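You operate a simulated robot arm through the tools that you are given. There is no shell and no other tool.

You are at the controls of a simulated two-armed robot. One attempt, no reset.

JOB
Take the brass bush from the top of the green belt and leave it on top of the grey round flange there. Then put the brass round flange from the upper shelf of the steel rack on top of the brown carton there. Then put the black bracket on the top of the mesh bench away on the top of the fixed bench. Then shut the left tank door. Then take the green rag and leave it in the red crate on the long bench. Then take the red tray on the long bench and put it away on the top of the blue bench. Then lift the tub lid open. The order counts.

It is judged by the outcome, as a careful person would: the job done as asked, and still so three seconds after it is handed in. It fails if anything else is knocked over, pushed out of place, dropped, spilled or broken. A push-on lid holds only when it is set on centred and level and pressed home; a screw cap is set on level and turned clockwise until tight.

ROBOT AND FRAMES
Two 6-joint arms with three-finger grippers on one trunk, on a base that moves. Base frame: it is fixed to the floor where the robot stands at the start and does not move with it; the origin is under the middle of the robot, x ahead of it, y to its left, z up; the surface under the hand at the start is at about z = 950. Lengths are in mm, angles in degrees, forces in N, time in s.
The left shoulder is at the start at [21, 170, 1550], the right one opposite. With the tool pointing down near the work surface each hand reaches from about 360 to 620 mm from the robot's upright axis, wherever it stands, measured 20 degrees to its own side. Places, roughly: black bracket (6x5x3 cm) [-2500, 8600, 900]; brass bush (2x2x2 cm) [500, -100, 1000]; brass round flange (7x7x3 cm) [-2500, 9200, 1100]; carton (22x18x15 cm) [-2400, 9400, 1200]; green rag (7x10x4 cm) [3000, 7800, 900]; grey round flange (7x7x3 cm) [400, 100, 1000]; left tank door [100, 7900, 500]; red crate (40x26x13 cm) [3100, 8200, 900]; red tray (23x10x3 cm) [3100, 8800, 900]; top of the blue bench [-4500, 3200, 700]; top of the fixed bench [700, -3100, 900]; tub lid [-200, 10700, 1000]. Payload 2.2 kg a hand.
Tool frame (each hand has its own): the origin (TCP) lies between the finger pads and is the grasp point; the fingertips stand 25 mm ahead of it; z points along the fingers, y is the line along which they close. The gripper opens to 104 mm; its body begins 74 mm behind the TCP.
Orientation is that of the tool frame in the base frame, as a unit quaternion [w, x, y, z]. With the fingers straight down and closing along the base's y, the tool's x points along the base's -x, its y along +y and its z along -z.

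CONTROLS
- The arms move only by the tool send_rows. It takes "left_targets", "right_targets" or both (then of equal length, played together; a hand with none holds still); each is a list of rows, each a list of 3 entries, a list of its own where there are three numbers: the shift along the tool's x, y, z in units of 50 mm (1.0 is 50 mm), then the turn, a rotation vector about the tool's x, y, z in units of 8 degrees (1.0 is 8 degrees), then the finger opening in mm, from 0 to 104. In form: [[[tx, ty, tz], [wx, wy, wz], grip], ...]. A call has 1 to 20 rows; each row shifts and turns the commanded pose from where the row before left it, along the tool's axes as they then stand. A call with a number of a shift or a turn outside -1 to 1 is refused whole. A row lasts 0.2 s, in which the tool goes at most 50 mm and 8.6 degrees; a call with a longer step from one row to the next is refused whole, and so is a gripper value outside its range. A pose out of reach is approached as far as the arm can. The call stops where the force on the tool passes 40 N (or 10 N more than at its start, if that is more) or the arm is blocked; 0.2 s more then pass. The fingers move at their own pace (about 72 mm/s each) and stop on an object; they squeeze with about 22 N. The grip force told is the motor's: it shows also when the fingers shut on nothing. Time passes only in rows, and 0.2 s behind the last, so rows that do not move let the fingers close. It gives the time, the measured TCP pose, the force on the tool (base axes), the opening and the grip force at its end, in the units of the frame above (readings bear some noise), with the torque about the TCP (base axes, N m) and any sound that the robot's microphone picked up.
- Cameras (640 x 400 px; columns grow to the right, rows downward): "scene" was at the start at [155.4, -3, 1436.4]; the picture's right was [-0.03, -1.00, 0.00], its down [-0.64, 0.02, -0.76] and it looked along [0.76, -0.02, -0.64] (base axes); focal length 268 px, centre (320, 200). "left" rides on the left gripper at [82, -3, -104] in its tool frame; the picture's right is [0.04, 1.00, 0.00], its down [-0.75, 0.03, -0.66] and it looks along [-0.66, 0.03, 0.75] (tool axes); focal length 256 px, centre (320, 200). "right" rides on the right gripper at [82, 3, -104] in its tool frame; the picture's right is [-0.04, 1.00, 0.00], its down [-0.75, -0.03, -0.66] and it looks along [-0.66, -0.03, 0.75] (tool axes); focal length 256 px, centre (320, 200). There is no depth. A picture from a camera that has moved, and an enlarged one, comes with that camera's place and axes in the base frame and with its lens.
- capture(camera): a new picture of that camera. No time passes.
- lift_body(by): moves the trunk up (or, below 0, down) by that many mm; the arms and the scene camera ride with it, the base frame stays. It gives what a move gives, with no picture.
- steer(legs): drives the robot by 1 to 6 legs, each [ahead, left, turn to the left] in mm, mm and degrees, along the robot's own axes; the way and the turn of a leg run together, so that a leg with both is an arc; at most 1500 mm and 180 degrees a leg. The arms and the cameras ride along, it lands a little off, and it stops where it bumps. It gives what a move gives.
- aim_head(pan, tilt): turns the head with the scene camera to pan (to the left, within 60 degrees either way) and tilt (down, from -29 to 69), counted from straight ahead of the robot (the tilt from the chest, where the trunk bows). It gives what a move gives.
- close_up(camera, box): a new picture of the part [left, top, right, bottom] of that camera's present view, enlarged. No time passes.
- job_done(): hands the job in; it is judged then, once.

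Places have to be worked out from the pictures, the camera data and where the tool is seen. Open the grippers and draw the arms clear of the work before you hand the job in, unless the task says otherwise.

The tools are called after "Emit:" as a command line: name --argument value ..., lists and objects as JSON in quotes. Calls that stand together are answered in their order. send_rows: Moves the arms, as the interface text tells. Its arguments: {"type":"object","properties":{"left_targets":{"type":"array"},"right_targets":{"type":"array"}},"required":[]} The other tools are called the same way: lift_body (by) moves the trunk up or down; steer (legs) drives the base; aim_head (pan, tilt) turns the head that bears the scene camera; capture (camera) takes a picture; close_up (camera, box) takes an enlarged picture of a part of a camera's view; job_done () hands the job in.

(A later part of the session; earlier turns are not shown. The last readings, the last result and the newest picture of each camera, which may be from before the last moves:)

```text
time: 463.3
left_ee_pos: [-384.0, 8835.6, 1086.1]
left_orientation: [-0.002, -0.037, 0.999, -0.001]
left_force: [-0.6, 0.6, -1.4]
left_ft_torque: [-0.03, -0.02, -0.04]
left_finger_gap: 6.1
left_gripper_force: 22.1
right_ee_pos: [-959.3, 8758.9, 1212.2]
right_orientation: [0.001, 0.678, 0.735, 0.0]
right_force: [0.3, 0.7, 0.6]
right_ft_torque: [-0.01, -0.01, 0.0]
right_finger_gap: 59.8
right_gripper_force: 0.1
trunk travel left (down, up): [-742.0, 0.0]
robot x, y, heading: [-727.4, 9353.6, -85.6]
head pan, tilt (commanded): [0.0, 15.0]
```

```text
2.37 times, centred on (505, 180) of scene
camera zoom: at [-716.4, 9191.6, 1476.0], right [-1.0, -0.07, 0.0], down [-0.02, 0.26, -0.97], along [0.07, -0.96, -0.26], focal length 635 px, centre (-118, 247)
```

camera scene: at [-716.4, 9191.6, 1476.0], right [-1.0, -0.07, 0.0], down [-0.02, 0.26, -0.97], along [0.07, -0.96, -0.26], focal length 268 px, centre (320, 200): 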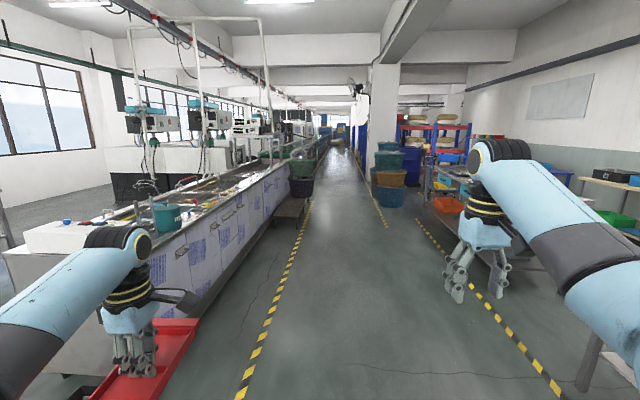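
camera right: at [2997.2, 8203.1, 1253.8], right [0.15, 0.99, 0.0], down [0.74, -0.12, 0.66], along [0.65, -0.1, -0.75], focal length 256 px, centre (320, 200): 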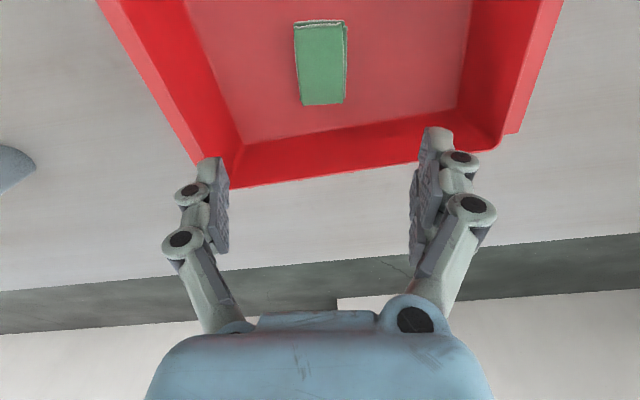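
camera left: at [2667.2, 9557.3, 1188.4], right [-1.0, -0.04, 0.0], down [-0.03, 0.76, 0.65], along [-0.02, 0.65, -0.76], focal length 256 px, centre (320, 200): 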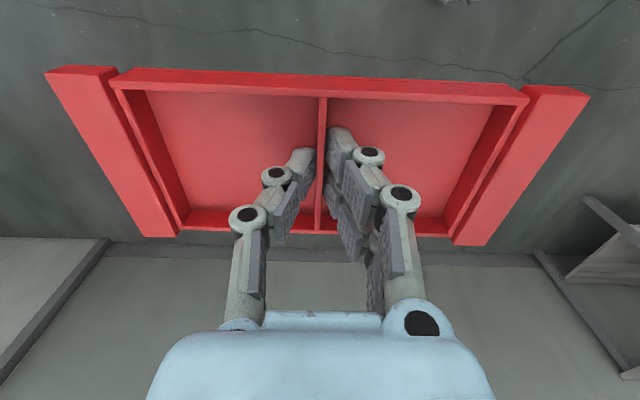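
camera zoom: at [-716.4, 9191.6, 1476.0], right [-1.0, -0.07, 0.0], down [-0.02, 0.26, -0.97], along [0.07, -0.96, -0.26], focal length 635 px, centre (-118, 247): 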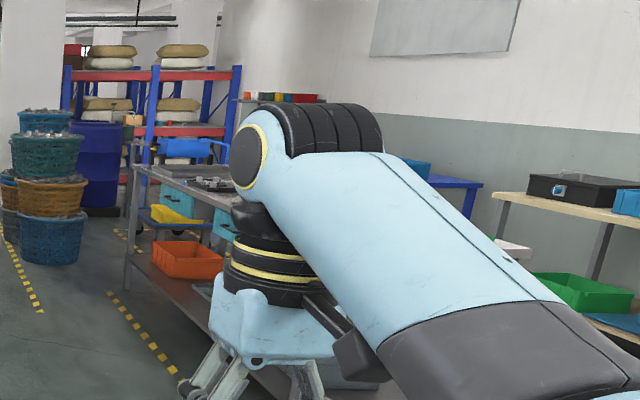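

The blue bench stands along the west wall (near end ≈[-4470, 4400]). I drive south along the aisle and then look west for a way in.

Emit:
steer --legs '[[0, 0, -4.0], [1450, 0, 0], [1450, 0, 0], [1300, 0, 0]]'

Emit:
aim_head --pan -40 --tilt 15

Emit:
capture --camera "scene"

Emit:
aim_head --pan 0 --tilt 15

Emit:
capture --camera "scene"

```text
time: 484.2
left_ee_pos: [-578.7, 4555.2, 1085.0]
left_orientation: [-0.001, 0.019, 1.0, -0.002]
left_force: [0.1, -0.3, -0.8]
left_ft_torque: [0.02, 0.02, 0.03]
left_finger_gap: 5.9
left_gripper_force: 21.9
right_ee_pos: [-1160.4, 4540.6, 1211.9]
right_orientation: [0.002, 0.717, 0.697, -0.001]
right_force: [-0.1, 0.0, -0.7]
right_ft_torque: [0.02, 0.02, -0.04]
right_finger_gap: 59.6
right_gripper_force: 0.2
trunk travel left (down, up): [-742.0, 0.0]
robot x, y, heading: [-862.8, 5104.5, -92.0]
head pan, tilt (commanded): [0.0, 15.0]
```

```text
time: 485.2
left_ee_pos: [-579.4, 4554.3, 1085.9]
left_orientation: [-0.001, 0.018, 1.0, -0.001]
left_force: [-0.4, 0.1, 0.1]
left_ft_torque: [-0.03, 0.02, 0.0]
left_finger_gap: 6.0
left_gripper_force: 22.1
right_ee_pos: [-1160.7, 4540.2, 1214.0]
right_orientation: [0.001, 0.717, 0.698, 0.0]
right_force: [0.8, 0.2, -0.2]
right_ft_torque: [0.0, 0.03, 0.02]
right_finger_gap: 60.0
right_gripper_force: 0.1
trunk travel left (down, up): [-742.0, 0.0]
robot x, y, heading: [-867.9, 5106.1, -92.1]
head pan, tilt (commanded): [-40.0, 15.0]
```

```text
taken
camera scene: at [-931.3, 4967.3, 1476.1], right [-0.74, 0.67, 0.0], down [0.17, 0.19, -0.97], along [-0.65, -0.72, -0.26], focal length 268 px, centre (320, 200)
```

scene: 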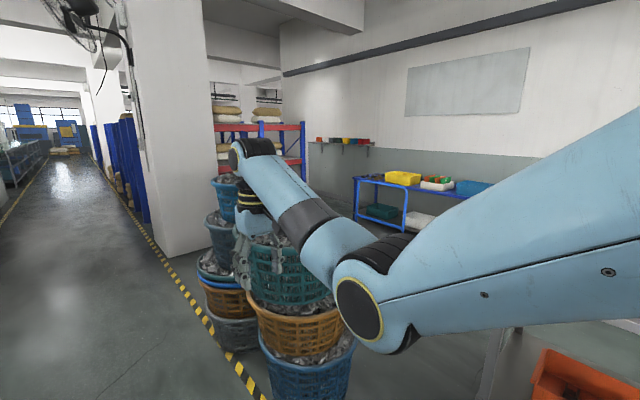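

```text
time: 486.3
left_ee_pos: [-580.2, 4554.7, 1084.8]
left_orientation: [-0.002, 0.019, 1.0, -0.002]
left_force: [0.2, 0.5, -0.7]
left_ft_torque: [0.0, -0.01, 0.01]
left_finger_gap: 6.3
left_gripper_force: 21.9
right_ee_pos: [-1161.1, 4539.5, 1213.3]
right_orientation: [0.001, 0.717, 0.697, 0.0]
right_force: [0.8, 0.1, 0.1]
right_ft_torque: [-0.02, 0.03, -0.03]
right_finger_gap: 60.1
right_gripper_force: 0.0
trunk travel left (down, up): [-742.0, 0.0]
robot x, y, heading: [-866.6, 5106.6, -92.1]
head pan, tilt (commanded): [0.0, 15.0]
```

```text
taken
camera scene: at [-872.2, 4943.4, 1476.1], right [-1.0, 0.04, 0.0], down [0.01, 0.26, -0.97], along [-0.04, -0.97, -0.26], focal length 268 px, centre (320, 200)
```

scene: 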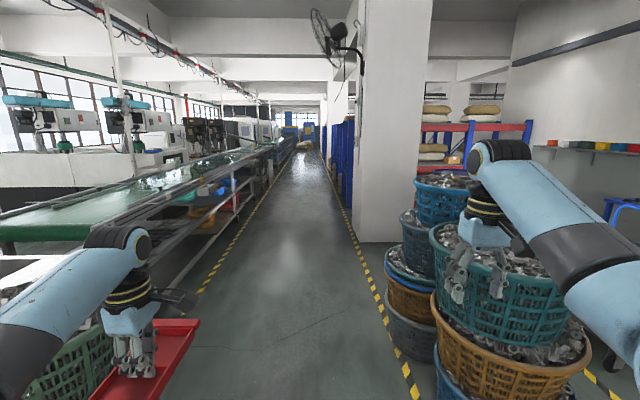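

The bucket stacks leave an opening toward the west between about y≈2800 and the pillar at y≈1560. I move back to x≈-700 while passing the stacks, down to y≈2250, then look west.

Emit:
steer --legs '[[0, 0, 2.0], [900, 200, 0], [1450, 0, 0], [500, 0, 0]]'

Emit:
aim_head --pan -60 --tilt 20

Emit:
capture --camera "scene"

```text
time: 501.0
left_ee_pos: [-414.2, 1688.3, 1085.2]
left_orientation: [-0.002, 0.009, 1.0, -0.002]
left_force: [0.1, -0.4, -1.4]
left_ft_torque: [-0.02, 0.02, 0.02]
left_finger_gap: 6.1
left_gripper_force: 21.3
right_ee_pos: [-993.6, 1660.8, 1213.1]
right_orientation: [0.001, 0.71, 0.704, -0.001]
right_force: [-0.9, 0.2, 0.2]
right_ft_torque: [0.01, 0.02, 0.02]
right_finger_gap: 59.8
right_gripper_force: 0.1
trunk travel left (down, up): [-742.0, 0.0]
robot x, y, heading: [-715.8, 2235.0, -91.1]
head pan, tilt (commanded): [0.0, 15.0]
```

```text
time: 502.3
left_ee_pos: [-414.7, 1688.8, 1084.4]
left_orientation: [-0.001, 0.009, 1.0, -0.001]
left_force: [-0.6, -0.7, -0.8]
left_ft_torque: [-0.02, -0.01, 0.01]
left_finger_gap: 6.2
left_gripper_force: 22.1
right_ee_pos: [-994.1, 1661.8, 1211.8]
right_orientation: [0.001, 0.71, 0.704, 0.0]
right_force: [0.0, -0.6, 0.4]
right_ft_torque: [-0.02, -0.01, -0.03]
right_finger_gap: 60.1
right_gripper_force: 0.0
trunk travel left (down, up): [-742.0, 0.0]
robot x, y, heading: [-711.5, 2233.6, -90.9]
head pan, tilt (commanded): [-60.0, 20.0]
```

```text
taken
camera scene: at [-794.4, 2118.8, 1468.0], right [-0.49, 0.87, 0.0], down [0.3, 0.17, -0.94], along [-0.82, -0.46, -0.34], focal length 268 px, centre (320, 200)
```

scene: 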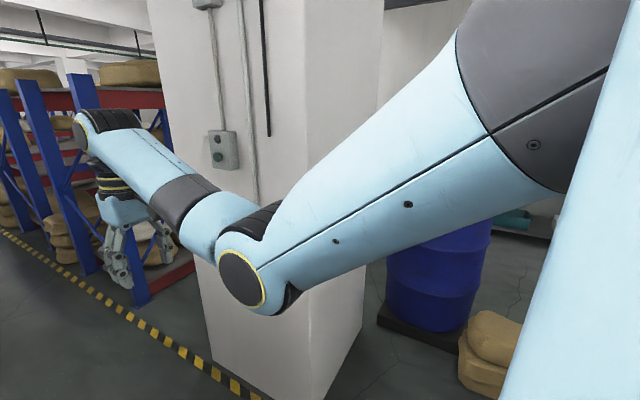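

The opening is partly blocked by a blue barrel and sacks. I turn to face west here to get an unobstructed look over the area.

Emit:
steer --legs '[[0, 0, -89]]'

Emit:
aim_head --pan 0 --tilt 12

Emit:
capture --camera "scene"

```text
time: 506.4
left_ee_pos: [-1242.5, 1912.0, 1086.3]
left_orientation: [-0.002, 0.695, 0.719, 0.0]
left_force: [0.6, 1.0, -1.4]
left_ft_torque: [0.03, 0.0, 0.01]
left_finger_gap: 6.0
left_gripper_force: 21.9
right_ee_pos: [-1299.3, 2489.2, 1212.2]
right_orientation: [0.0, 1.0, 0.021, -0.001]
right_force: [0.6, -0.2, -0.8]
right_ft_torque: [0.0, 0.01, -0.01]
right_finger_gap: 60.2
right_gripper_force: 0.0
trunk travel left (down, up): [-742.0, 0.0]
robot x, y, heading: [-710.2, 2234.2, -178.0]
head pan, tilt (commanded): [-60.0, 20.0]
```

```text
time: 507.7
left_ee_pos: [-1243.7, 1910.3, 1085.0]
left_orientation: [-0.002, 0.695, 0.719, 0.001]
left_force: [0.0, -0.1, -1.9]
left_ft_torque: [0.01, -0.02, 0.02]
left_finger_gap: 6.2
left_gripper_force: 22.4
right_ee_pos: [-1299.0, 2489.8, 1213.1]
right_orientation: [0.001, 1.0, 0.021, -0.001]
right_force: [-0.1, -0.2, -0.2]
right_ft_torque: [-0.02, 0.01, 0.01]
right_finger_gap: 60.1
right_gripper_force: 0.0
trunk travel left (down, up): [-742.0, 0.0]
robot x, y, heading: [-710.1, 2237.3, -178.2]
head pan, tilt (commanded): [0.0, 12.0]
```

```text
taken
camera scene: at [-875.8, 2229.3, 1481.0], right [-0.03, 1.0, 0.0], down [0.21, 0.01, -0.98], along [-0.98, -0.03, -0.21], focal length 268 px, centre (320, 200)
```

scene: 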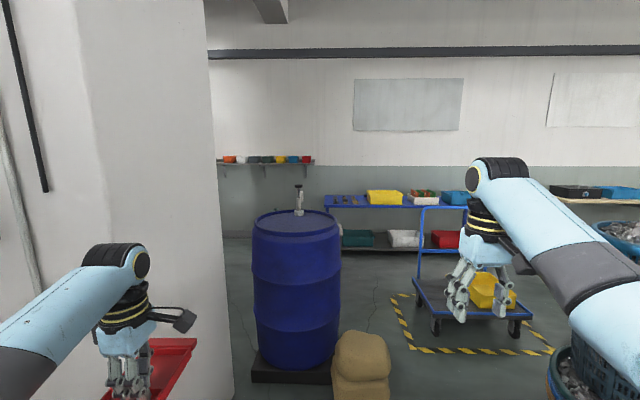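

The blue bench is visible beyond, but barrel, sacks and a cart in a marked square block this way; the lane along the west wall should be reachable from the north, between the two benches at y≈7370. I turn to +y and drive up the aisle.

Emit:
steer --legs '[[0, 0, -92], [1450, 0, 0], [1450, 0, 0], [1400, 0, 0]]'

Emit:
aim_head --pan 30 --tilt 15

Emit:
capture --camera "scene"

```text
time: 532.2
left_ee_pos: [-797.3, 7073.3, 1085.6]
left_orientation: [-0.003, 1.0, -0.021, 0.002]
left_force: [0.7, 0.0, -0.6]
left_ft_torque: [0.0, -0.02, 0.02]
left_finger_gap: 6.1
left_gripper_force: 21.7
right_ee_pos: [-215.2, 7085.3, 1213.7]
right_orientation: [0.001, -0.695, 0.719, 0.001]
right_force: [0.3, -0.5, -0.2]
right_ft_torque: [0.0, 0.0, 0.0]
right_finger_gap: 60.0
right_gripper_force: 0.0
trunk travel left (down, up): [-742.0, 0.0]
robot x, y, heading: [-511.0, 6522.0, 87.7]
head pan, tilt (commanded): [0.0, 12.0]
```

```text
time: 533.1
left_ee_pos: [-797.7, 7073.1, 1084.3]
left_orientation: [-0.002, 1.0, -0.021, 0.002]
left_force: [0.4, -0.5, -1.4]
left_ft_torque: [-0.01, 0.0, -0.01]
left_finger_gap: 5.7
left_gripper_force: 21.7
right_ee_pos: [-215.1, 7086.2, 1213.3]
right_orientation: [0.0, -0.696, 0.718, 0.001]
right_force: [-0.2, 0.8, 0.6]
right_ft_torque: [-0.02, 0.02, -0.02]
right_finger_gap: 60.2
right_gripper_force: 0.1
trunk travel left (down, up): [-742.0, 0.0]
robot x, y, heading: [-512.1, 6518.3, 88.0]
head pan, tilt (commanded): [30.0, 15.0]
```

```text
taken
camera scene: at [-553.4, 6672.3, 1476.1], right [0.89, 0.46, 0.0], down [0.12, -0.23, -0.97], along [-0.45, 0.86, -0.26], focal length 268 px, centre (320, 200)
```

scene: 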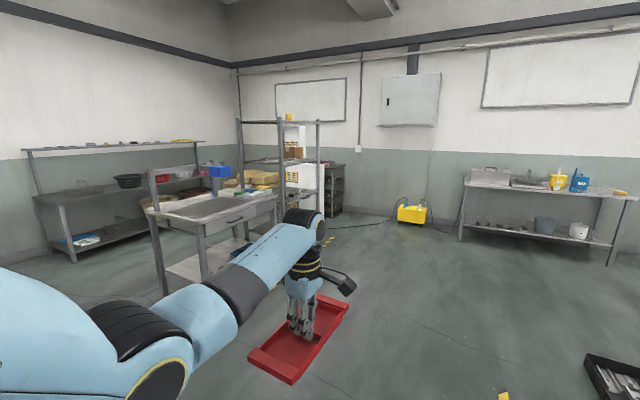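

I move up to y≈7370, then turn left to face west and look through the gap.

Emit:
steer --legs '[[850, 250, 0], [0, 0, 92]]'

Emit:
aim_head --pan 0 --tilt 20

Emit:
capture --camera "scene"

```text
time: 541.8
left_ee_pos: [-1269.5, 7069.7, 1085.6]
left_orientation: [-0.002, 0.702, 0.712, 0.0]
left_force: [-1.0, 0.6, -0.5]
left_ft_torque: [0.04, 0.0, 0.0]
left_finger_gap: 6.0
left_gripper_force: 22.0
right_ee_pos: [-1312.7, 7648.8, 1212.8]
right_orientation: [0.0, 1.0, 0.01, -0.001]
right_force: [-0.1, -0.1, -0.3]
right_ft_torque: [0.0, 0.02, -0.01]
right_finger_gap: 59.9
right_gripper_force: 0.0
trunk travel left (down, up): [-742.0, 0.0]
robot x, y, heading: [-727.3, 7386.2, -179.1]
head pan, tilt (commanded): [30.0, 15.0]
```

```text
time: 542.7
left_ee_pos: [-1269.2, 7068.6, 1085.0]
left_orientation: [-0.002, 0.703, 0.712, 0.0]
left_force: [-0.1, 0.2, -0.7]
left_ft_torque: [0.0, 0.01, 0.0]
left_finger_gap: 6.1
left_gripper_force: 21.6
right_ee_pos: [-1312.7, 7649.5, 1212.4]
right_orientation: [0.001, 1.0, 0.01, -0.001]
right_force: [0.3, -0.8, -0.2]
right_ft_torque: [-0.01, -0.01, 0.01]
right_finger_gap: 59.9
right_gripper_force: 0.1
trunk travel left (down, up): [-742.0, 0.0]
robot x, y, heading: [-734.5, 7384.4, -179.5]
head pan, tilt (commanded): [0.0, 20.0]
```

```text
taken
camera scene: at [-895.2, 7380.7, 1468.0], right [-0.01, 1.0, 0.0], down [0.34, 0.0, -0.94], along [-0.94, -0.01, -0.34], focal length 268 px, centre (320, 200)
```

scene: 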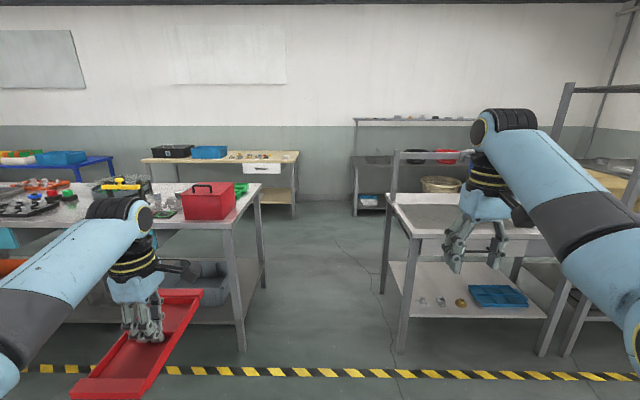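

The gap between the benches is about 1 m wide (y 6865…7880) and the lane beyond is open. I drive west through its centre in two steps.

Emit:
steer --legs '[[900, 0, -0.6]]'

Emit:
capture --camera "scene"

```text
time: 547.6
left_ee_pos: [-2204.2, 7064.3, 1084.8]
left_orientation: [-0.003, 0.705, 0.709, 0.0]
left_force: [-0.5, 0.5, -0.7]
left_ft_torque: [-0.03, -0.01, 0.02]
left_finger_gap: 5.9
left_gripper_force: 22.4
right_ee_pos: [-2242.7, 7643.6, 1212.3]
right_orientation: [0.001, 1.0, 0.006, -0.001]
right_force: [-0.6, -0.2, -0.8]
right_ft_torque: [-0.01, -0.01, 0.0]
right_finger_gap: 59.9
right_gripper_force: 0.1
trunk travel left (down, up): [-742.0, 0.0]
robot x, y, heading: [-1667.3, 7374.3, -179.7]
head pan, tilt (commanded): [0.0, 20.0]
```

```text
taken
camera scene: at [-1827.5, 7373.5, 1467.9], right [-0.01, 1.0, 0.0], down [0.34, 0.0, -0.94], along [-0.94, -0.01, -0.34], focal length 268 px, centre (320, 200)
```

scene: 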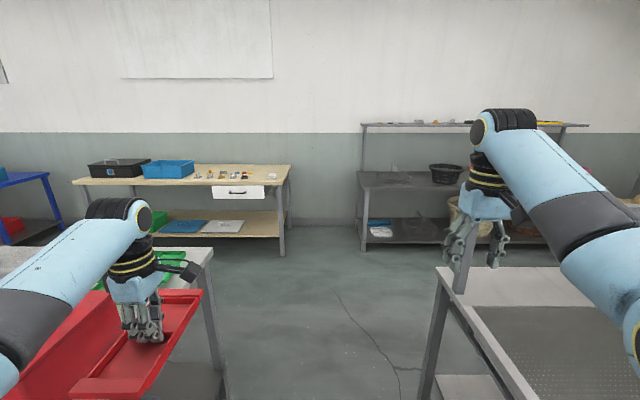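

The red toolbox on the left bench appears close to the carried tray; I zoom in to check the clearance.

Emit:
close_up --camera "scene" --box '[0, 230, 230, 400]'

Emit:
capture --camera "left"

```text
2.35 times, centred on (115, 315) of scene
camera zoom: at [-1827.5, 7373.5, 1467.9], right [-0.01, 1.0, 0.0], down [0.34, 0.0, -0.94], along [-0.94, -0.01, -0.34], focal length 630 px, centre (802, -71)
```

zoom: 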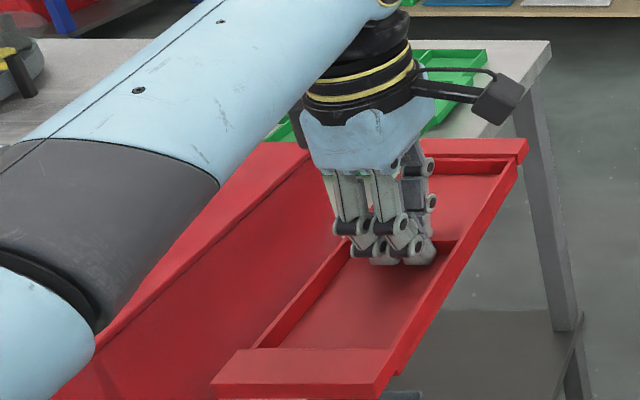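

```text
taken
camera left: at [-2208.4, 7146.1, 1188.2], right [1.0, 0.04, 0.0], down [0.04, -0.76, 0.65], along [0.03, -0.65, -0.76], focal length 256 px, centre (320, 200)
```

left: 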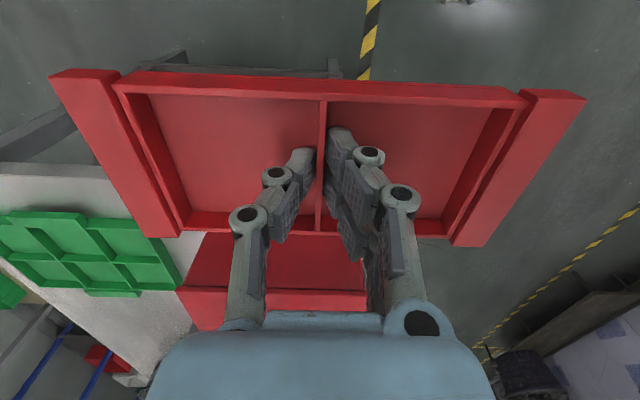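

There is about 80 mm between tray and toolbox. I shift 25 mm to the right for safety and continue west through the gap.

Emit:
steer --legs '[[60, -25, -0.3], [1000, 0, 0]]'

Emit:
capture --camera "scene"

```text
time: 553.4
left_ee_pos: [-3272.3, 7078.8, 1085.1]
left_orientation: [-0.002, 0.703, 0.711, 0.0]
left_force: [0.3, 0.0, -0.7]
left_ft_torque: [0.02, 0.0, 0.0]
left_finger_gap: 6.2
left_gripper_force: 21.9
right_ee_pos: [-3317.7, 7659.4, 1212.4]
right_orientation: [0.001, 1.0, 0.01, -0.001]
right_force: [-0.4, 0.2, 0.1]
right_ft_torque: [0.0, 0.03, 0.01]
right_finger_gap: 60.1
right_gripper_force: 0.1
trunk travel left (down, up): [-742.0, 0.0]
robot x, y, heading: [-2736.7, 7395.5, -179.5]
head pan, tilt (commanded): [0.0, 20.0]
```

```text
taken
camera scene: at [-2899.5, 7390.3, 1467.9], right [-0.01, 1.0, 0.0], down [0.34, 0.0, -0.94], along [-0.94, -0.01, -0.34], focal length 268 px, centre (320, 200)
```

scene: 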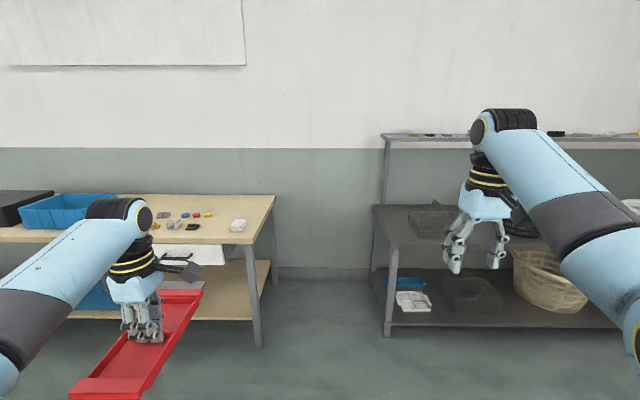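

The lane along the west side is open. I go a bit further west to x≈-3400 so the tray clears the bench behind, then turn left to face south.

Emit:
steer --legs '[[650, 0, -0.5], [0, 0, 90]]'

Emit:
capture --camera "scene"

```text
time: 560.9
left_ee_pos: [-3028.2, 6864.2, 1085.3]
left_orientation: [-0.002, -0.027, 1.0, -0.003]
left_force: [0.7, 0.1, -1.4]
left_ft_torque: [0.0, 0.0, -0.01]
left_finger_gap: 6.0
left_gripper_force: 21.9
right_ee_pos: [-3604.4, 6796.8, 1211.8]
right_orientation: [0.001, 0.685, 0.728, 0.0]
right_force: [-0.3, 0.0, -0.5]
right_ft_torque: [0.02, -0.02, 0.01]
right_finger_gap: 60.0
right_gripper_force: 0.1
trunk travel left (down, up): [-742.0, 0.0]
robot x, y, heading: [-3362.1, 7386.5, -86.9]
head pan, tilt (commanded): [0.0, 20.0]
```

```text
taken
camera scene: at [-3354.4, 7225.4, 1467.9], right [-1.0, -0.05, 0.0], down [-0.02, 0.34, -0.94], along [0.05, -0.94, -0.34], focal length 268 px, centre (320, 200)
```

scene: 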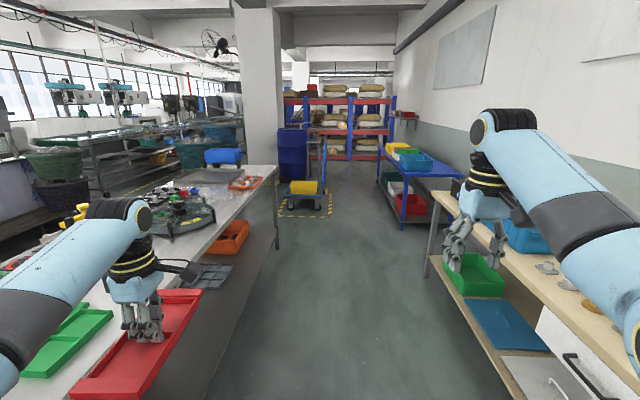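

I'm in the west lane facing south; the blue bench with bins is ahead on the right. I zoom in to judge the lane edges and the bench.

Emit:
close_up --camera "scene" --box '[180, 110, 480, 310]'

Emit:
close_up --camera "scene" --box '[270, 120, 470, 240]'

```text
2.00 times, centred on (330, 210) of scene
camera zoom: at [-3354.4, 7225.4, 1467.9], right [-1.0, -0.05, 0.0], down [-0.02, 0.34, -0.94], along [0.05, -0.94, -0.34], focal length 536 px, centre (300, 180)
```

zoom: 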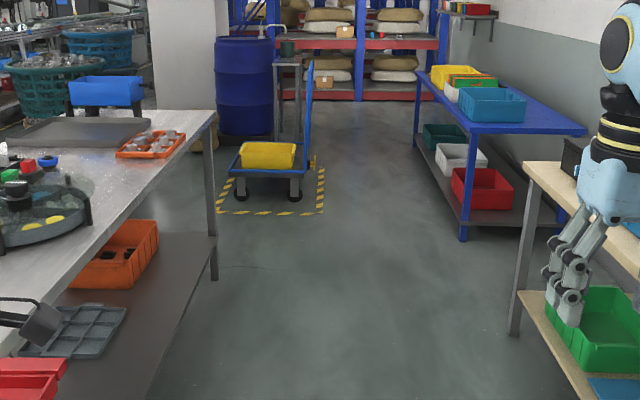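

```text
3.20 times, centred on (370, 180) of scene
camera zoom: at [-3354.4, 7225.4, 1467.9], right [-1.0, -0.05, 0.0], down [-0.02, 0.34, -0.94], along [0.05, -0.94, -0.34], focal length 857 px, centre (160, 264)
```

zoom: 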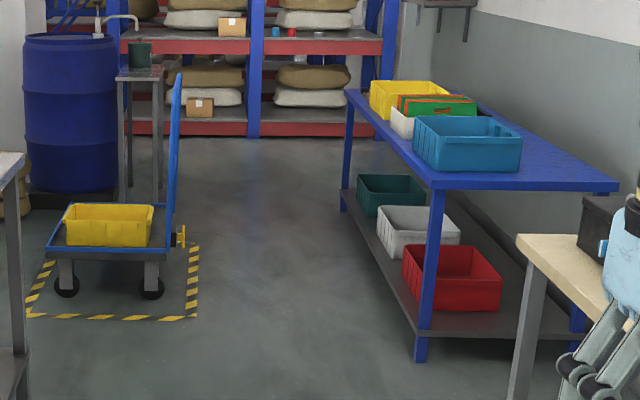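

The blue bench top is at z≈690; its north end strip (y≈3985…4230) beyond the teal bin is free, about right for the tray at ≈[-4330, 4105]. I drive down the lane and turn to face west in front of that end.

Emit:
steer --legs '[[0, 0, -3.1], [1400, -120, 0], [1250, -130, 0]]'

Emit:
capture --camera "scene"

```text
time: 574.2
left_ee_pos: [-3209.6, 4220.8, 1084.7]
left_orientation: [-0.003, -0.029, 1.0, -0.002]
left_force: [0.9, 0.1, -0.5]
left_ft_torque: [0.01, -0.01, 0.02]
left_finger_gap: 6.1
left_gripper_force: 21.8
right_ee_pos: [-3786.7, 4149.6, 1212.8]
right_orientation: [0.001, 0.683, 0.731, 0.0]
right_force: [0.7, -0.4, -0.8]
right_ft_torque: [0.01, -0.02, -0.03]
right_finger_gap: 60.0
right_gripper_force: 0.1
trunk travel left (down, up): [-742.0, 0.0]
robot x, y, heading: [-3547.8, 4748.8, -86.3]
head pan, tilt (commanded): [0.0, 20.0]
```

```text
taken
camera scene: at [-3538.7, 4579.4, 1467.9], right [-1.0, -0.06, 0.0], down [-0.02, 0.34, -0.94], along [0.06, -0.94, -0.34], focal length 268 px, centre (320, 200)
```

scene: 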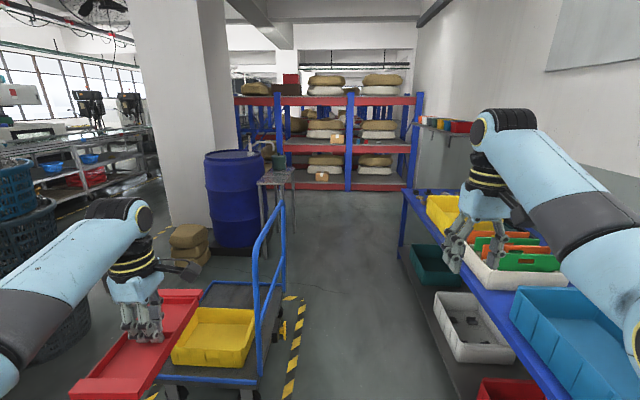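

The tray is clear of the cart. I turn right to face west toward the bench's north end.

Emit:
steer --legs '[[0, 0, -93.7]]'

Emit:
aim_head --pan 15 --tilt 30

Emit:
capture --camera "scene"

```text
time: 578.5
left_ee_pos: [-4083.7, 4426.0, 1085.1]
left_orientation: [-0.003, 0.7, 0.714, -0.001]
left_force: [0.4, -0.2, -0.6]
left_ft_torque: [0.0, -0.02, -0.01]
left_finger_gap: 6.2
left_gripper_force: 22.1
right_ee_pos: [-4132.0, 5003.2, 1212.8]
right_orientation: [0.001, 1.0, 0.015, -0.001]
right_force: [-0.4, -0.3, 0.2]
right_ft_torque: [0.02, 0.0, -0.01]
right_finger_gap: 59.8
right_gripper_force: 0.1
trunk travel left (down, up): [-742.0, 0.0]
robot x, y, heading: [-3546.2, 4743.9, -178.8]
head pan, tilt (commanded): [0.0, 20.0]
```

```text
time: 579.3
left_ee_pos: [-4084.5, 4425.7, 1086.0]
left_orientation: [-0.002, 0.699, 0.715, 0.0]
left_force: [-0.6, 0.6, -0.8]
left_ft_torque: [-0.02, 0.01, -0.01]
left_finger_gap: 6.0
left_gripper_force: 22.3
right_ee_pos: [-4133.3, 5005.2, 1212.2]
right_orientation: [0.0, 1.0, 0.015, -0.001]
right_force: [-0.1, 0.0, -0.9]
right_ft_torque: [-0.02, -0.01, 0.03]
right_finger_gap: 60.0
right_gripper_force: 0.1
trunk travel left (down, up): [-742.0, 0.0]
robot x, y, heading: [-3543.0, 4742.1, -178.9]
head pan, tilt (commanded): [15.0, 30.0]
```

```text
taken
camera scene: at [-3706.3, 4716.3, 1451.9], right [-0.28, 0.96, 0.0], down [0.48, 0.14, -0.87], along [-0.83, -0.24, -0.5], focal length 268 px, centre (320, 200)
```

scene: 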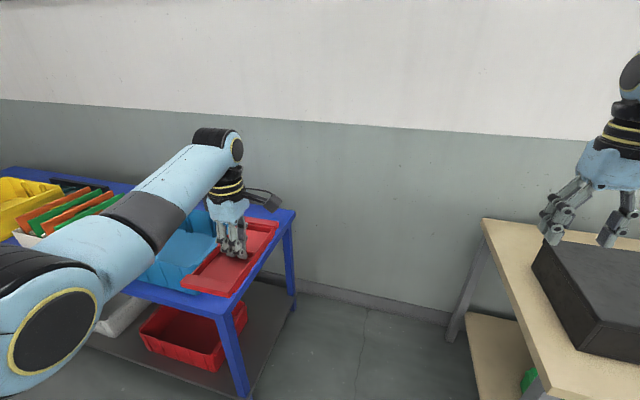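

The bench's north end runs along y≈4240–4260 from x=-4149 to -4807. I move so the tray hangs over the free strip (target centre [-4330, 4110]).

Emit:
steer --legs '[[240, 311, -1.1]]'

Emit:
capture --camera "scene"

Emit:
capture --camera "left"

```text
time: 581.8
left_ee_pos: [-4326.3, 4116.3, 1085.4]
left_orientation: [-0.003, 0.704, 0.711, 0.0]
left_force: [-0.5, 0.0, -1.4]
left_ft_torque: [0.04, 0.01, -0.03]
left_finger_gap: 6.0
left_gripper_force: 22.2
right_ee_pos: [-4367.4, 4695.9, 1212.5]
right_orientation: [0.0, 1.0, 0.008, -0.001]
right_force: [-0.1, 0.6, 0.1]
right_ft_torque: [-0.01, 0.0, -0.01]
right_finger_gap: 60.1
right_gripper_force: 0.1
trunk travel left (down, up): [-742.0, 0.0]
robot x, y, heading: [-3784.9, 4427.6, -179.6]
head pan, tilt (commanded): [15.0, 30.0]
```

```text
taken
camera scene: at [-3945.0, 4401.6, 1451.9], right [-0.27, 0.96, 0.0], down [0.48, 0.13, -0.87], along [-0.83, -0.23, -0.5], focal length 268 px, centre (320, 200)
```

scene: 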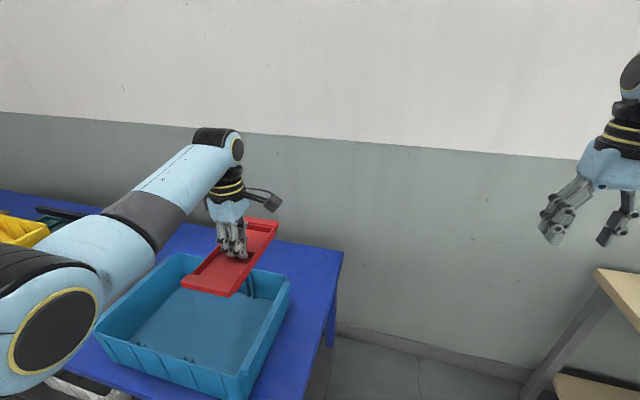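

```text
taken
camera left: at [-4331.0, 4196.6, 1188.0], right [1.0, 0.05, 0.0], down [0.04, -0.76, 0.65], along [0.03, -0.65, -0.76], focal length 256 px, centre (320, 200)
```

left: 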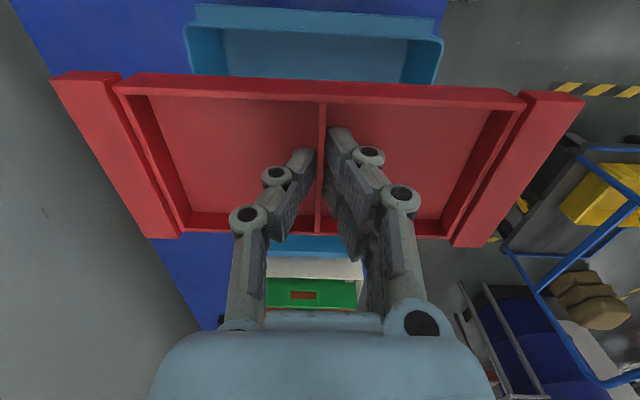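

From here I see the teal bin reaches to y≈4150, so the strip at the bench end is too narrow. The area behind the bins (x≈-4500…-4800) is free, so I'll set the tray at ≈[-4628, 4165] by standing just north of the bench. First I adjust both arms here.

Emit:
send_rows --left_targets '[[[-0.6, 0.22, 0], [0, 0, 0], 0], [[-0.6, 0.22, 0], [0, 0, 0], 0], [[-0.6, 0.22, 0], [0, 0, 0], 0], [[-0.6, 0.2, 0], [0, 0, 0], 0], [[0, 0, 0], [0, 0, 0], 0]]' --right_targets '[[[0.4, 0, 0.55], [0, 0, 0], 60], [[0.4, 0, 0.55], [0, 0, 0], 60], [[0.4, 0, 0.55], [0, 0, 0], 60], [[0.4, 0, 0.55], [0, 0, 0], 60], [[0, 0, 0], [0, 0, 0], 60]]'

Emit:
steer --legs '[[0, -175, -0.4]]'

Emit:
aim_head --pan 0 --tilt 45

Emit:
capture --camera "scene"

```text
time: 583.0
left_ee_pos: [-4283.9, 3996.1, 1084.2]
left_orientation: [-0.002, 0.705, 0.71, 0.001]
left_force: [-0.5, 0.4, -1.6]
left_ft_torque: [-0.01, -0.03, -0.02]
left_finger_gap: 6.1
left_gripper_force: 22.2
right_ee_pos: [-4288.2, 4695.1, 1102.4]
right_orientation: [0.001, 1.0, 0.008, -0.001]
right_force: [0.3, -0.8, -0.2]
right_ft_torque: [-0.04, -0.05, -0.03]
right_finger_gap: 60.0
right_gripper_force: 0.1
trunk travel left (down, up): [-742.0, 0.0]
robot x, y, heading: [-3789.1, 4424.4, -179.6]
head pan, tilt (commanded): [15.0, 30.0]
```

```text
time: 584.4
left_ee_pos: [-4287.8, 4170.1, 1083.5]
left_orientation: [-0.002, 0.707, 0.707, 0.001]
left_force: [-0.5, 0.5, -0.6]
left_ft_torque: [-0.01, -0.01, 0.02]
left_finger_gap: 5.9
left_gripper_force: 22.2
right_ee_pos: [-4285.9, 4871.4, 1102.1]
right_orientation: [0.001, 1.0, 0.004, -0.002]
right_force: [-0.1, 0.2, -0.4]
right_ft_torque: [-0.05, 0.03, 0.02]
right_finger_gap: 59.8
right_gripper_force: 0.1
trunk travel left (down, up): [-742.0, 0.0]
robot x, y, heading: [-3786.2, 4600.5, -180.1]
head pan, tilt (commanded): [15.0, 30.0]
```

```text
time: 585.2
left_ee_pos: [-4288.7, 4169.7, 1083.2]
left_orientation: [-0.002, 0.707, 0.707, 0.0]
left_force: [0.4, 0.0, -1.4]
left_ft_torque: [-0.01, 0.01, -0.03]
left_finger_gap: 6.1
left_gripper_force: 21.9
right_ee_pos: [-4286.4, 4870.7, 1101.6]
right_orientation: [0.001, 1.0, 0.003, -0.001]
right_force: [-0.2, -0.5, 1.1]
right_ft_torque: [0.01, 0.02, 0.03]
right_finger_gap: 60.1
right_gripper_force: 0.1
trunk travel left (down, up): [-742.0, 0.0]
robot x, y, heading: [-3788.6, 4596.8, -179.8]
head pan, tilt (commanded): [0.0, 45.0]
```

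```text
taken
camera scene: at [-3939.6, 4597.8, 1429.4], right [0.0, 1.0, 0.0], down [0.71, 0.0, -0.71], along [-0.71, 0.0, -0.71], focal length 268 px, centre (320, 200)
```

scene: 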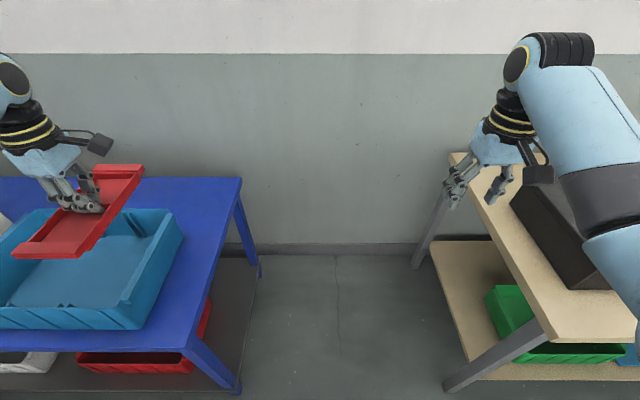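

The gap north of the bench is about 920 mm wide and the wall is at x≈-4975. I drive forward 340 mm into it, bringing the tray over the free area behind the bins.

Emit:
steer --legs '[[340, -10, 0]]'

Emit:
aim_head --pan 40 --tilt 45

Emit:
capture --camera "scene"

Emit:
capture --camera "left"

```text
time: 587.4
left_ee_pos: [-4626.4, 4172.8, 1084.3]
left_orientation: [-0.002, 0.703, 0.711, 0.0]
left_force: [0.2, 0.2, -1.7]
left_ft_torque: [-0.01, -0.04, -0.04]
left_finger_gap: 6.1
left_gripper_force: 21.8
right_ee_pos: [-4632.4, 4873.7, 1101.8]
right_orientation: [0.001, 1.0, 0.009, -0.001]
right_force: [0.1, 0.0, 0.4]
right_ft_torque: [0.02, 0.0, 0.0]
right_finger_gap: 60.1
right_gripper_force: 0.1
trunk travel left (down, up): [-742.0, 0.0]
robot x, y, heading: [-4128.5, 4609.7, -179.5]
head pan, tilt (commanded): [0.0, 45.0]
```

```text
time: 588.5
left_ee_pos: [-4626.7, 4173.3, 1084.8]
left_orientation: [-0.002, 0.703, 0.711, 0.001]
left_force: [-0.7, 0.4, -0.6]
left_ft_torque: [0.02, 0.02, -0.03]
left_finger_gap: 6.0
left_gripper_force: 22.1
right_ee_pos: [-4632.5, 4873.6, 1102.8]
right_orientation: [0.001, 1.0, 0.009, -0.001]
right_force: [0.5, -0.1, -0.3]
right_ft_torque: [0.0, 0.01, -0.03]
right_finger_gap: 60.5
right_gripper_force: 0.0
trunk travel left (down, up): [-742.0, 0.0]
robot x, y, heading: [-4133.9, 4609.6, -179.0]
head pan, tilt (commanded): [40.0, 45.0]
```

```text
taken
camera scene: at [-4263.2, 4552.3, 1429.3], right [-0.65, 0.76, 0.0], down [0.54, 0.46, -0.71], along [-0.54, -0.46, -0.71], focal length 268 px, centre (320, 200)
```

scene: 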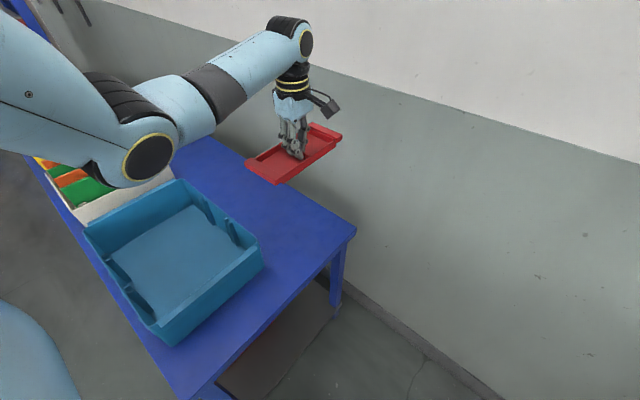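

```text
taken
camera left: at [-4630.9, 4253.7, 1186.1], right [1.0, 0.05, 0.0], down [0.04, -0.76, 0.65], along [0.03, -0.65, -0.76], focal length 256 px, centre (320, 200)
```

left: 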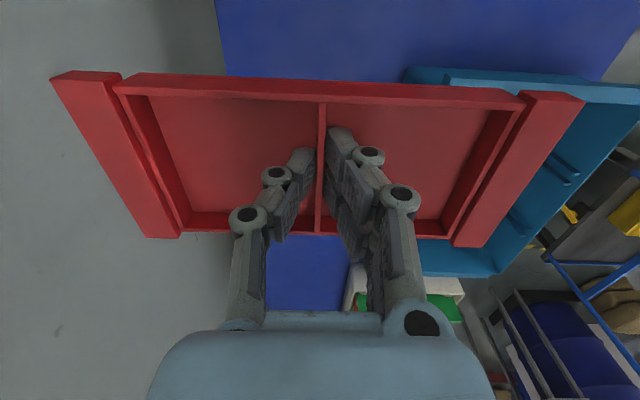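

The free area behind the bin is about 276 mm deep in x, so the tray fits better turned 90° (long side along y). I rotate the left hand back to neutral yaw here in free air, and shift the base 30 mm toward the bench.

Emit:
send_rows --left_targets '[[[0, 0, 0], [0, 0, 0.94], 0], [[0, 0, 0], [0, 0, 0.94], 0], [[0, 0, 0], [0, 0, 0.94], 0], [[0, 0, 0], [0, 0, 0.94], 0], [[0, 0, 0], [0, 0, 0.94], 0], [[0, 0, 0], [0, 0, 0.94], 0], [[0, 0, 0], [0, 0, 0.94], 0], [[0, 0, 0], [0, 0, 0.94], 0], [[0, 0, 0], [0, 0, 0.94], 0], [[0, 0, 0], [0, 0, 0.94], 0], [[0, 0, 0], [0, 0, 0.94], 0], [[0, 0, 0], [0, 0, 0.91], 0], [[0, 0, 0], [0, 0, 0], 0]]'

Emit:
steer --legs '[[0, 30, -0.6]]'

Emit:
capture --camera "scene"

Emit:
capture --camera "left"

```text
time: 591.3
left_ee_pos: [-4625.9, 4174.1, 1082.7]
left_orientation: [-0.002, 1.0, 0.004, -0.001]
left_force: [0.2, 0.3, -0.9]
left_ft_torque: [0.0, -0.02, -0.02]
left_finger_gap: 6.1
left_gripper_force: 22.0
right_ee_pos: [-4631.8, 4873.0, 1101.9]
right_orientation: [0.001, 1.0, 0.009, -0.001]
right_force: [0.7, 0.3, -0.5]
right_ft_torque: [-0.02, -0.01, 0.02]
right_finger_gap: 60.0
right_gripper_force: 0.0
trunk travel left (down, up): [-742.0, 0.0]
robot x, y, heading: [-4131.8, 4605.6, -179.5]
head pan, tilt (commanded): [40.0, 45.0]
```

```text
time: 592.1
left_ee_pos: [-4631.0, 4151.2, 1084.3]
left_orientation: [-0.001, 1.0, -0.001, -0.002]
left_force: [0.4, -0.4, -1.0]
left_ft_torque: [-0.03, 0.03, 0.03]
left_finger_gap: 6.0
left_gripper_force: 22.3
right_ee_pos: [-4629.7, 4851.6, 1101.4]
right_orientation: [0.001, 1.0, 0.003, -0.001]
right_force: [-0.3, 1.0, 0.1]
right_ft_torque: [0.0, 0.02, -0.03]
right_finger_gap: 60.0
right_gripper_force: 0.1
trunk travel left (down, up): [-742.0, 0.0]
robot x, y, heading: [-4132.4, 4574.1, 180.2]
head pan, tilt (commanded): [40.0, 45.0]
```

```text
taken
camera scene: at [-4263.4, 4525.8, 1429.4], right [-0.64, 0.77, 0.0], down [0.54, 0.45, -0.71], along [-0.54, -0.46, -0.71], focal length 268 px, centre (320, 200)
```

scene: 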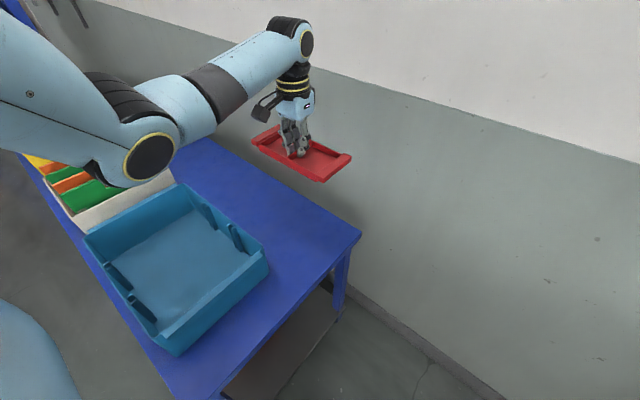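

```text
taken
camera left: at [-4550.4, 4152.9, 1185.9], right [0.04, -1.0, 0.0], down [-0.75, -0.03, 0.66], along [-0.66, -0.02, -0.75], focal length 256 px, centre (320, 200)
```

left: 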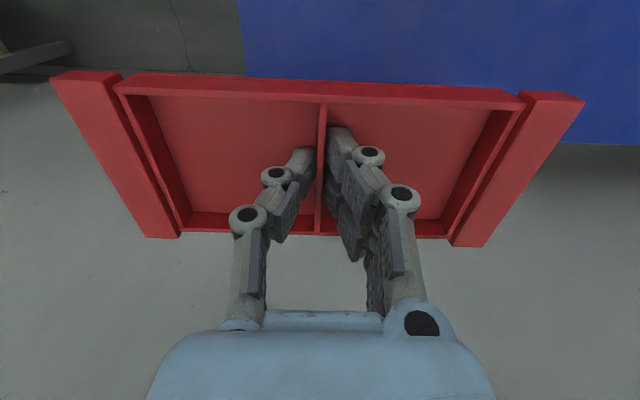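

The tray now hangs lengthwise along y. I trim the position to about [-4645, 4118] and lower the trunk 320 mm.

Emit:
send_rows --left_targets '[[[-0.28, 0.66, 0], [0, 0, 0], 0], [[0, 0, 0], [0, 0, 0], 0]]'

Emit:
lift_body --by -200

Emit:
capture --camera "scene"

Emit:
capture --camera "left"

```text
time: 592.8
left_ee_pos: [-4646.2, 4117.6, 1081.4]
left_orientation: [-0.001, 1.0, 0.0, -0.002]
left_force: [0.0, 0.3, -1.4]
left_ft_torque: [0.03, 0.03, -0.02]
left_finger_gap: 6.1
left_gripper_force: 21.5
right_ee_pos: [-4628.6, 4849.1, 1102.7]
right_orientation: [-0.001, 1.0, 0.004, -0.001]
right_force: [-0.7, -0.1, 1.1]
right_ft_torque: [0.0, 0.01, -0.04]
right_finger_gap: 60.1
right_gripper_force: 0.0
trunk travel left (down, up): [-742.0, 0.0]
robot x, y, heading: [-4129.3, 4580.1, 180.2]
head pan, tilt (commanded): [40.0, 45.0]
```

```text
time: 594.9
left_ee_pos: [-4644.6, 4115.9, 883.4]
left_orientation: [-0.003, 1.0, 0.001, -0.002]
left_force: [-0.1, 0.1, -1.5]
left_ft_torque: [0.0, -0.01, 0.0]
left_finger_gap: 5.9
left_gripper_force: 22.0
right_ee_pos: [-4628.5, 4850.1, 902.3]
right_orientation: [0.0, 1.0, 0.004, 0.0]
right_force: [-0.3, 0.0, 0.3]
right_ft_torque: [-0.01, 0.03, 0.0]
right_finger_gap: 60.1
right_gripper_force: 0.0
trunk travel left (down, up): [-542.0, 200.0]
robot x, y, heading: [-4132.3, 4575.2, 180.1]
head pan, tilt (commanded): [40.0, 45.0]
```

```text
taken
camera scene: at [-4264.2, 4523.9, 1228.6], right [-0.64, 0.77, 0.0], down [0.54, 0.45, -0.71], along [-0.54, -0.45, -0.71], focal length 268 px, centre (320, 200)
```

scene: 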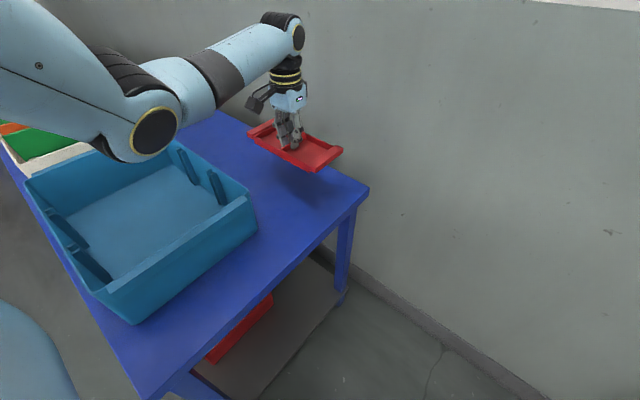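

```text
taken
camera left: at [-4564.3, 4118.4, 985.4], right [0.04, -1.0, 0.0], down [-0.75, -0.03, 0.66], along [-0.66, -0.02, -0.75], focal length 256 px, centre (320, 200)
```

left: 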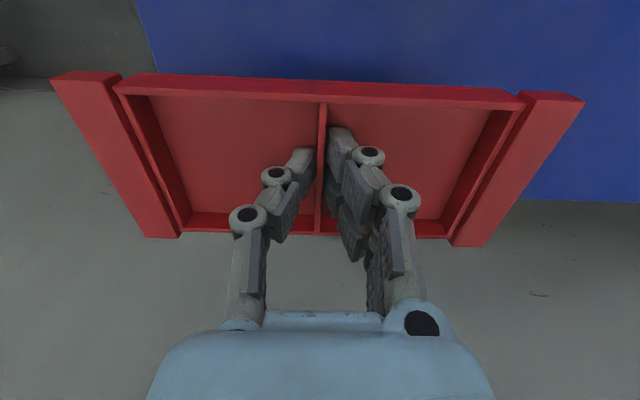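

Good margins all around. I lower the trunk another 120 mm, then finish with the arm in small steps.

Emit:
lift_body --by -120

Emit:
send_rows --left_targets '[[[0, 0, 0.2], [0, 0, 0], 0], [[0, 0, 0.2], [0, 0, 0], 0], [[0, 0, 0], [0, 0, 0], 0]]'

Emit:
capture --camera "scene"

```text
time: 596.4
left_ee_pos: [-4644.6, 4116.2, 763.0]
left_orientation: [-0.002, 1.0, 0.0, -0.001]
left_force: [0.0, 0.0, -1.0]
left_ft_torque: [0.0, -0.04, 0.03]
left_finger_gap: 5.8
left_gripper_force: 21.6
right_ee_pos: [-4629.9, 4849.6, 782.1]
right_orientation: [0.001, 1.0, 0.004, -0.001]
right_force: [-0.1, 0.8, 0.8]
right_ft_torque: [0.0, -0.01, 0.01]
right_finger_gap: 59.8
right_gripper_force: 0.0
trunk travel left (down, up): [-422.0, 320.0]
robot x, y, heading: [-4128.4, 4579.9, 179.9]
head pan, tilt (commanded): [40.0, 45.0]
```

```text
time: 597.2
left_ee_pos: [-4648.5, 4115.0, 750.2]
left_orientation: [0.001, 1.0, 0.0, -0.009]
left_force: [1.6, 1.7, 20.6]
left_ft_torque: [-0.03, -0.99, 0.07]
left_finger_gap: 6.1
left_gripper_force: 21.8
right_ee_pos: [-4627.7, 4851.0, 781.4]
right_orientation: [0.001, 1.0, 0.004, -0.001]
right_force: [0.4, 0.0, 0.3]
right_ft_torque: [0.01, -0.02, 0.02]
right_finger_gap: 59.9
right_gripper_force: 0.1
trunk travel left (down, up): [-422.0, 320.0]
robot x, y, heading: [-4127.4, 4576.0, -180.2]
head pan, tilt (commanded): [40.0, 45.0]
stopped in row 3 (left hand): the force on the tool passed its limit at 43 N (the readings are from after the stop); the commanded pose is now the measured one
```

```text
taken
camera scene: at [-4265.7, 4525.1, 1106.5], right [-0.64, 0.77, 0.0], down [0.54, 0.45, -0.71], along [-0.54, -0.46, -0.71], focal length 268 px, centre (320, 200)
```

scene: 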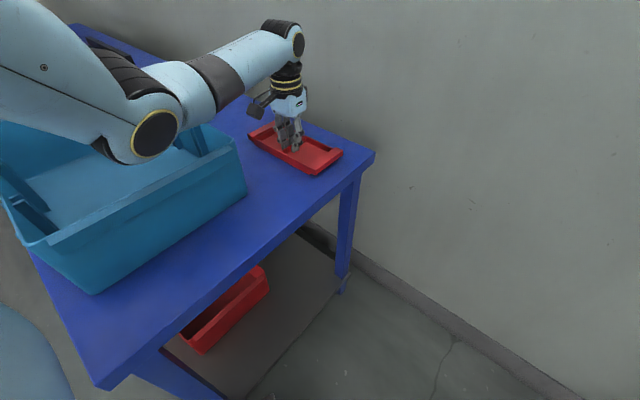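

Contact — the surface is a bit higher (≈719) than I reckoned; the push stopped at the limit. I ease up a few millimetres to relieve it and check the tray.

Emit:
send_rows --left_targets '[[[0, 0, -0.05], [0, 0, 0], 0], [[0, 0, 0], [0, 0, 0], 0]]'

Emit:
capture --camera "left"

Emit:
close_up --camera "scene" --box '[220, 90, 380, 200]'

```text
time: 597.8
left_ee_pos: [-4649.4, 4114.1, 750.7]
left_orientation: [0.002, 1.0, -0.001, -0.008]
left_force: [-4.0, -2.9, 15.2]
left_ft_torque: [-0.13, 0.28, 0.05]
left_finger_gap: 5.7
left_gripper_force: 21.5
right_ee_pos: [-4627.6, 4850.4, 781.9]
right_orientation: [0.0, 1.0, 0.004, -0.002]
right_force: [-0.2, 0.3, 0.7]
right_ft_torque: [-0.03, 0.0, 0.0]
right_finger_gap: 59.9
right_gripper_force: 0.0
trunk travel left (down, up): [-422.0, 320.0]
robot x, y, heading: [-4127.3, 4577.5, -179.9]
head pan, tilt (commanded): [40.0, 45.0]
```

```text
taken
camera left: at [-4567.1, 4117.7, 852.1], right [0.04, -1.0, 0.0], down [-0.74, -0.03, 0.67], along [-0.67, -0.03, -0.74], focal length 256 px, centre (320, 200)
```

left: 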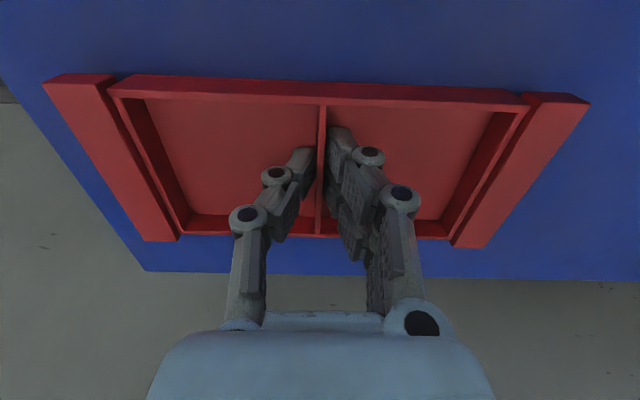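

```text
3.64 times, centred on (300, 145) of scene
camera zoom: at [-4266.3, 4524.4, 1106.3], right [-0.64, 0.77, 0.0], down [0.54, 0.45, -0.71], along [-0.54, -0.46, -0.71], focal length 974 px, centre (393, 400)
```

zoom: 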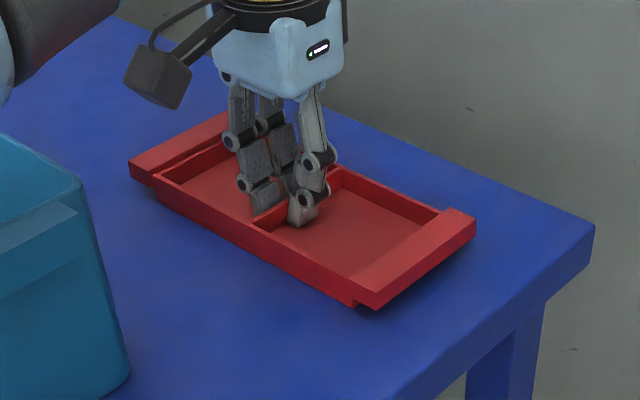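

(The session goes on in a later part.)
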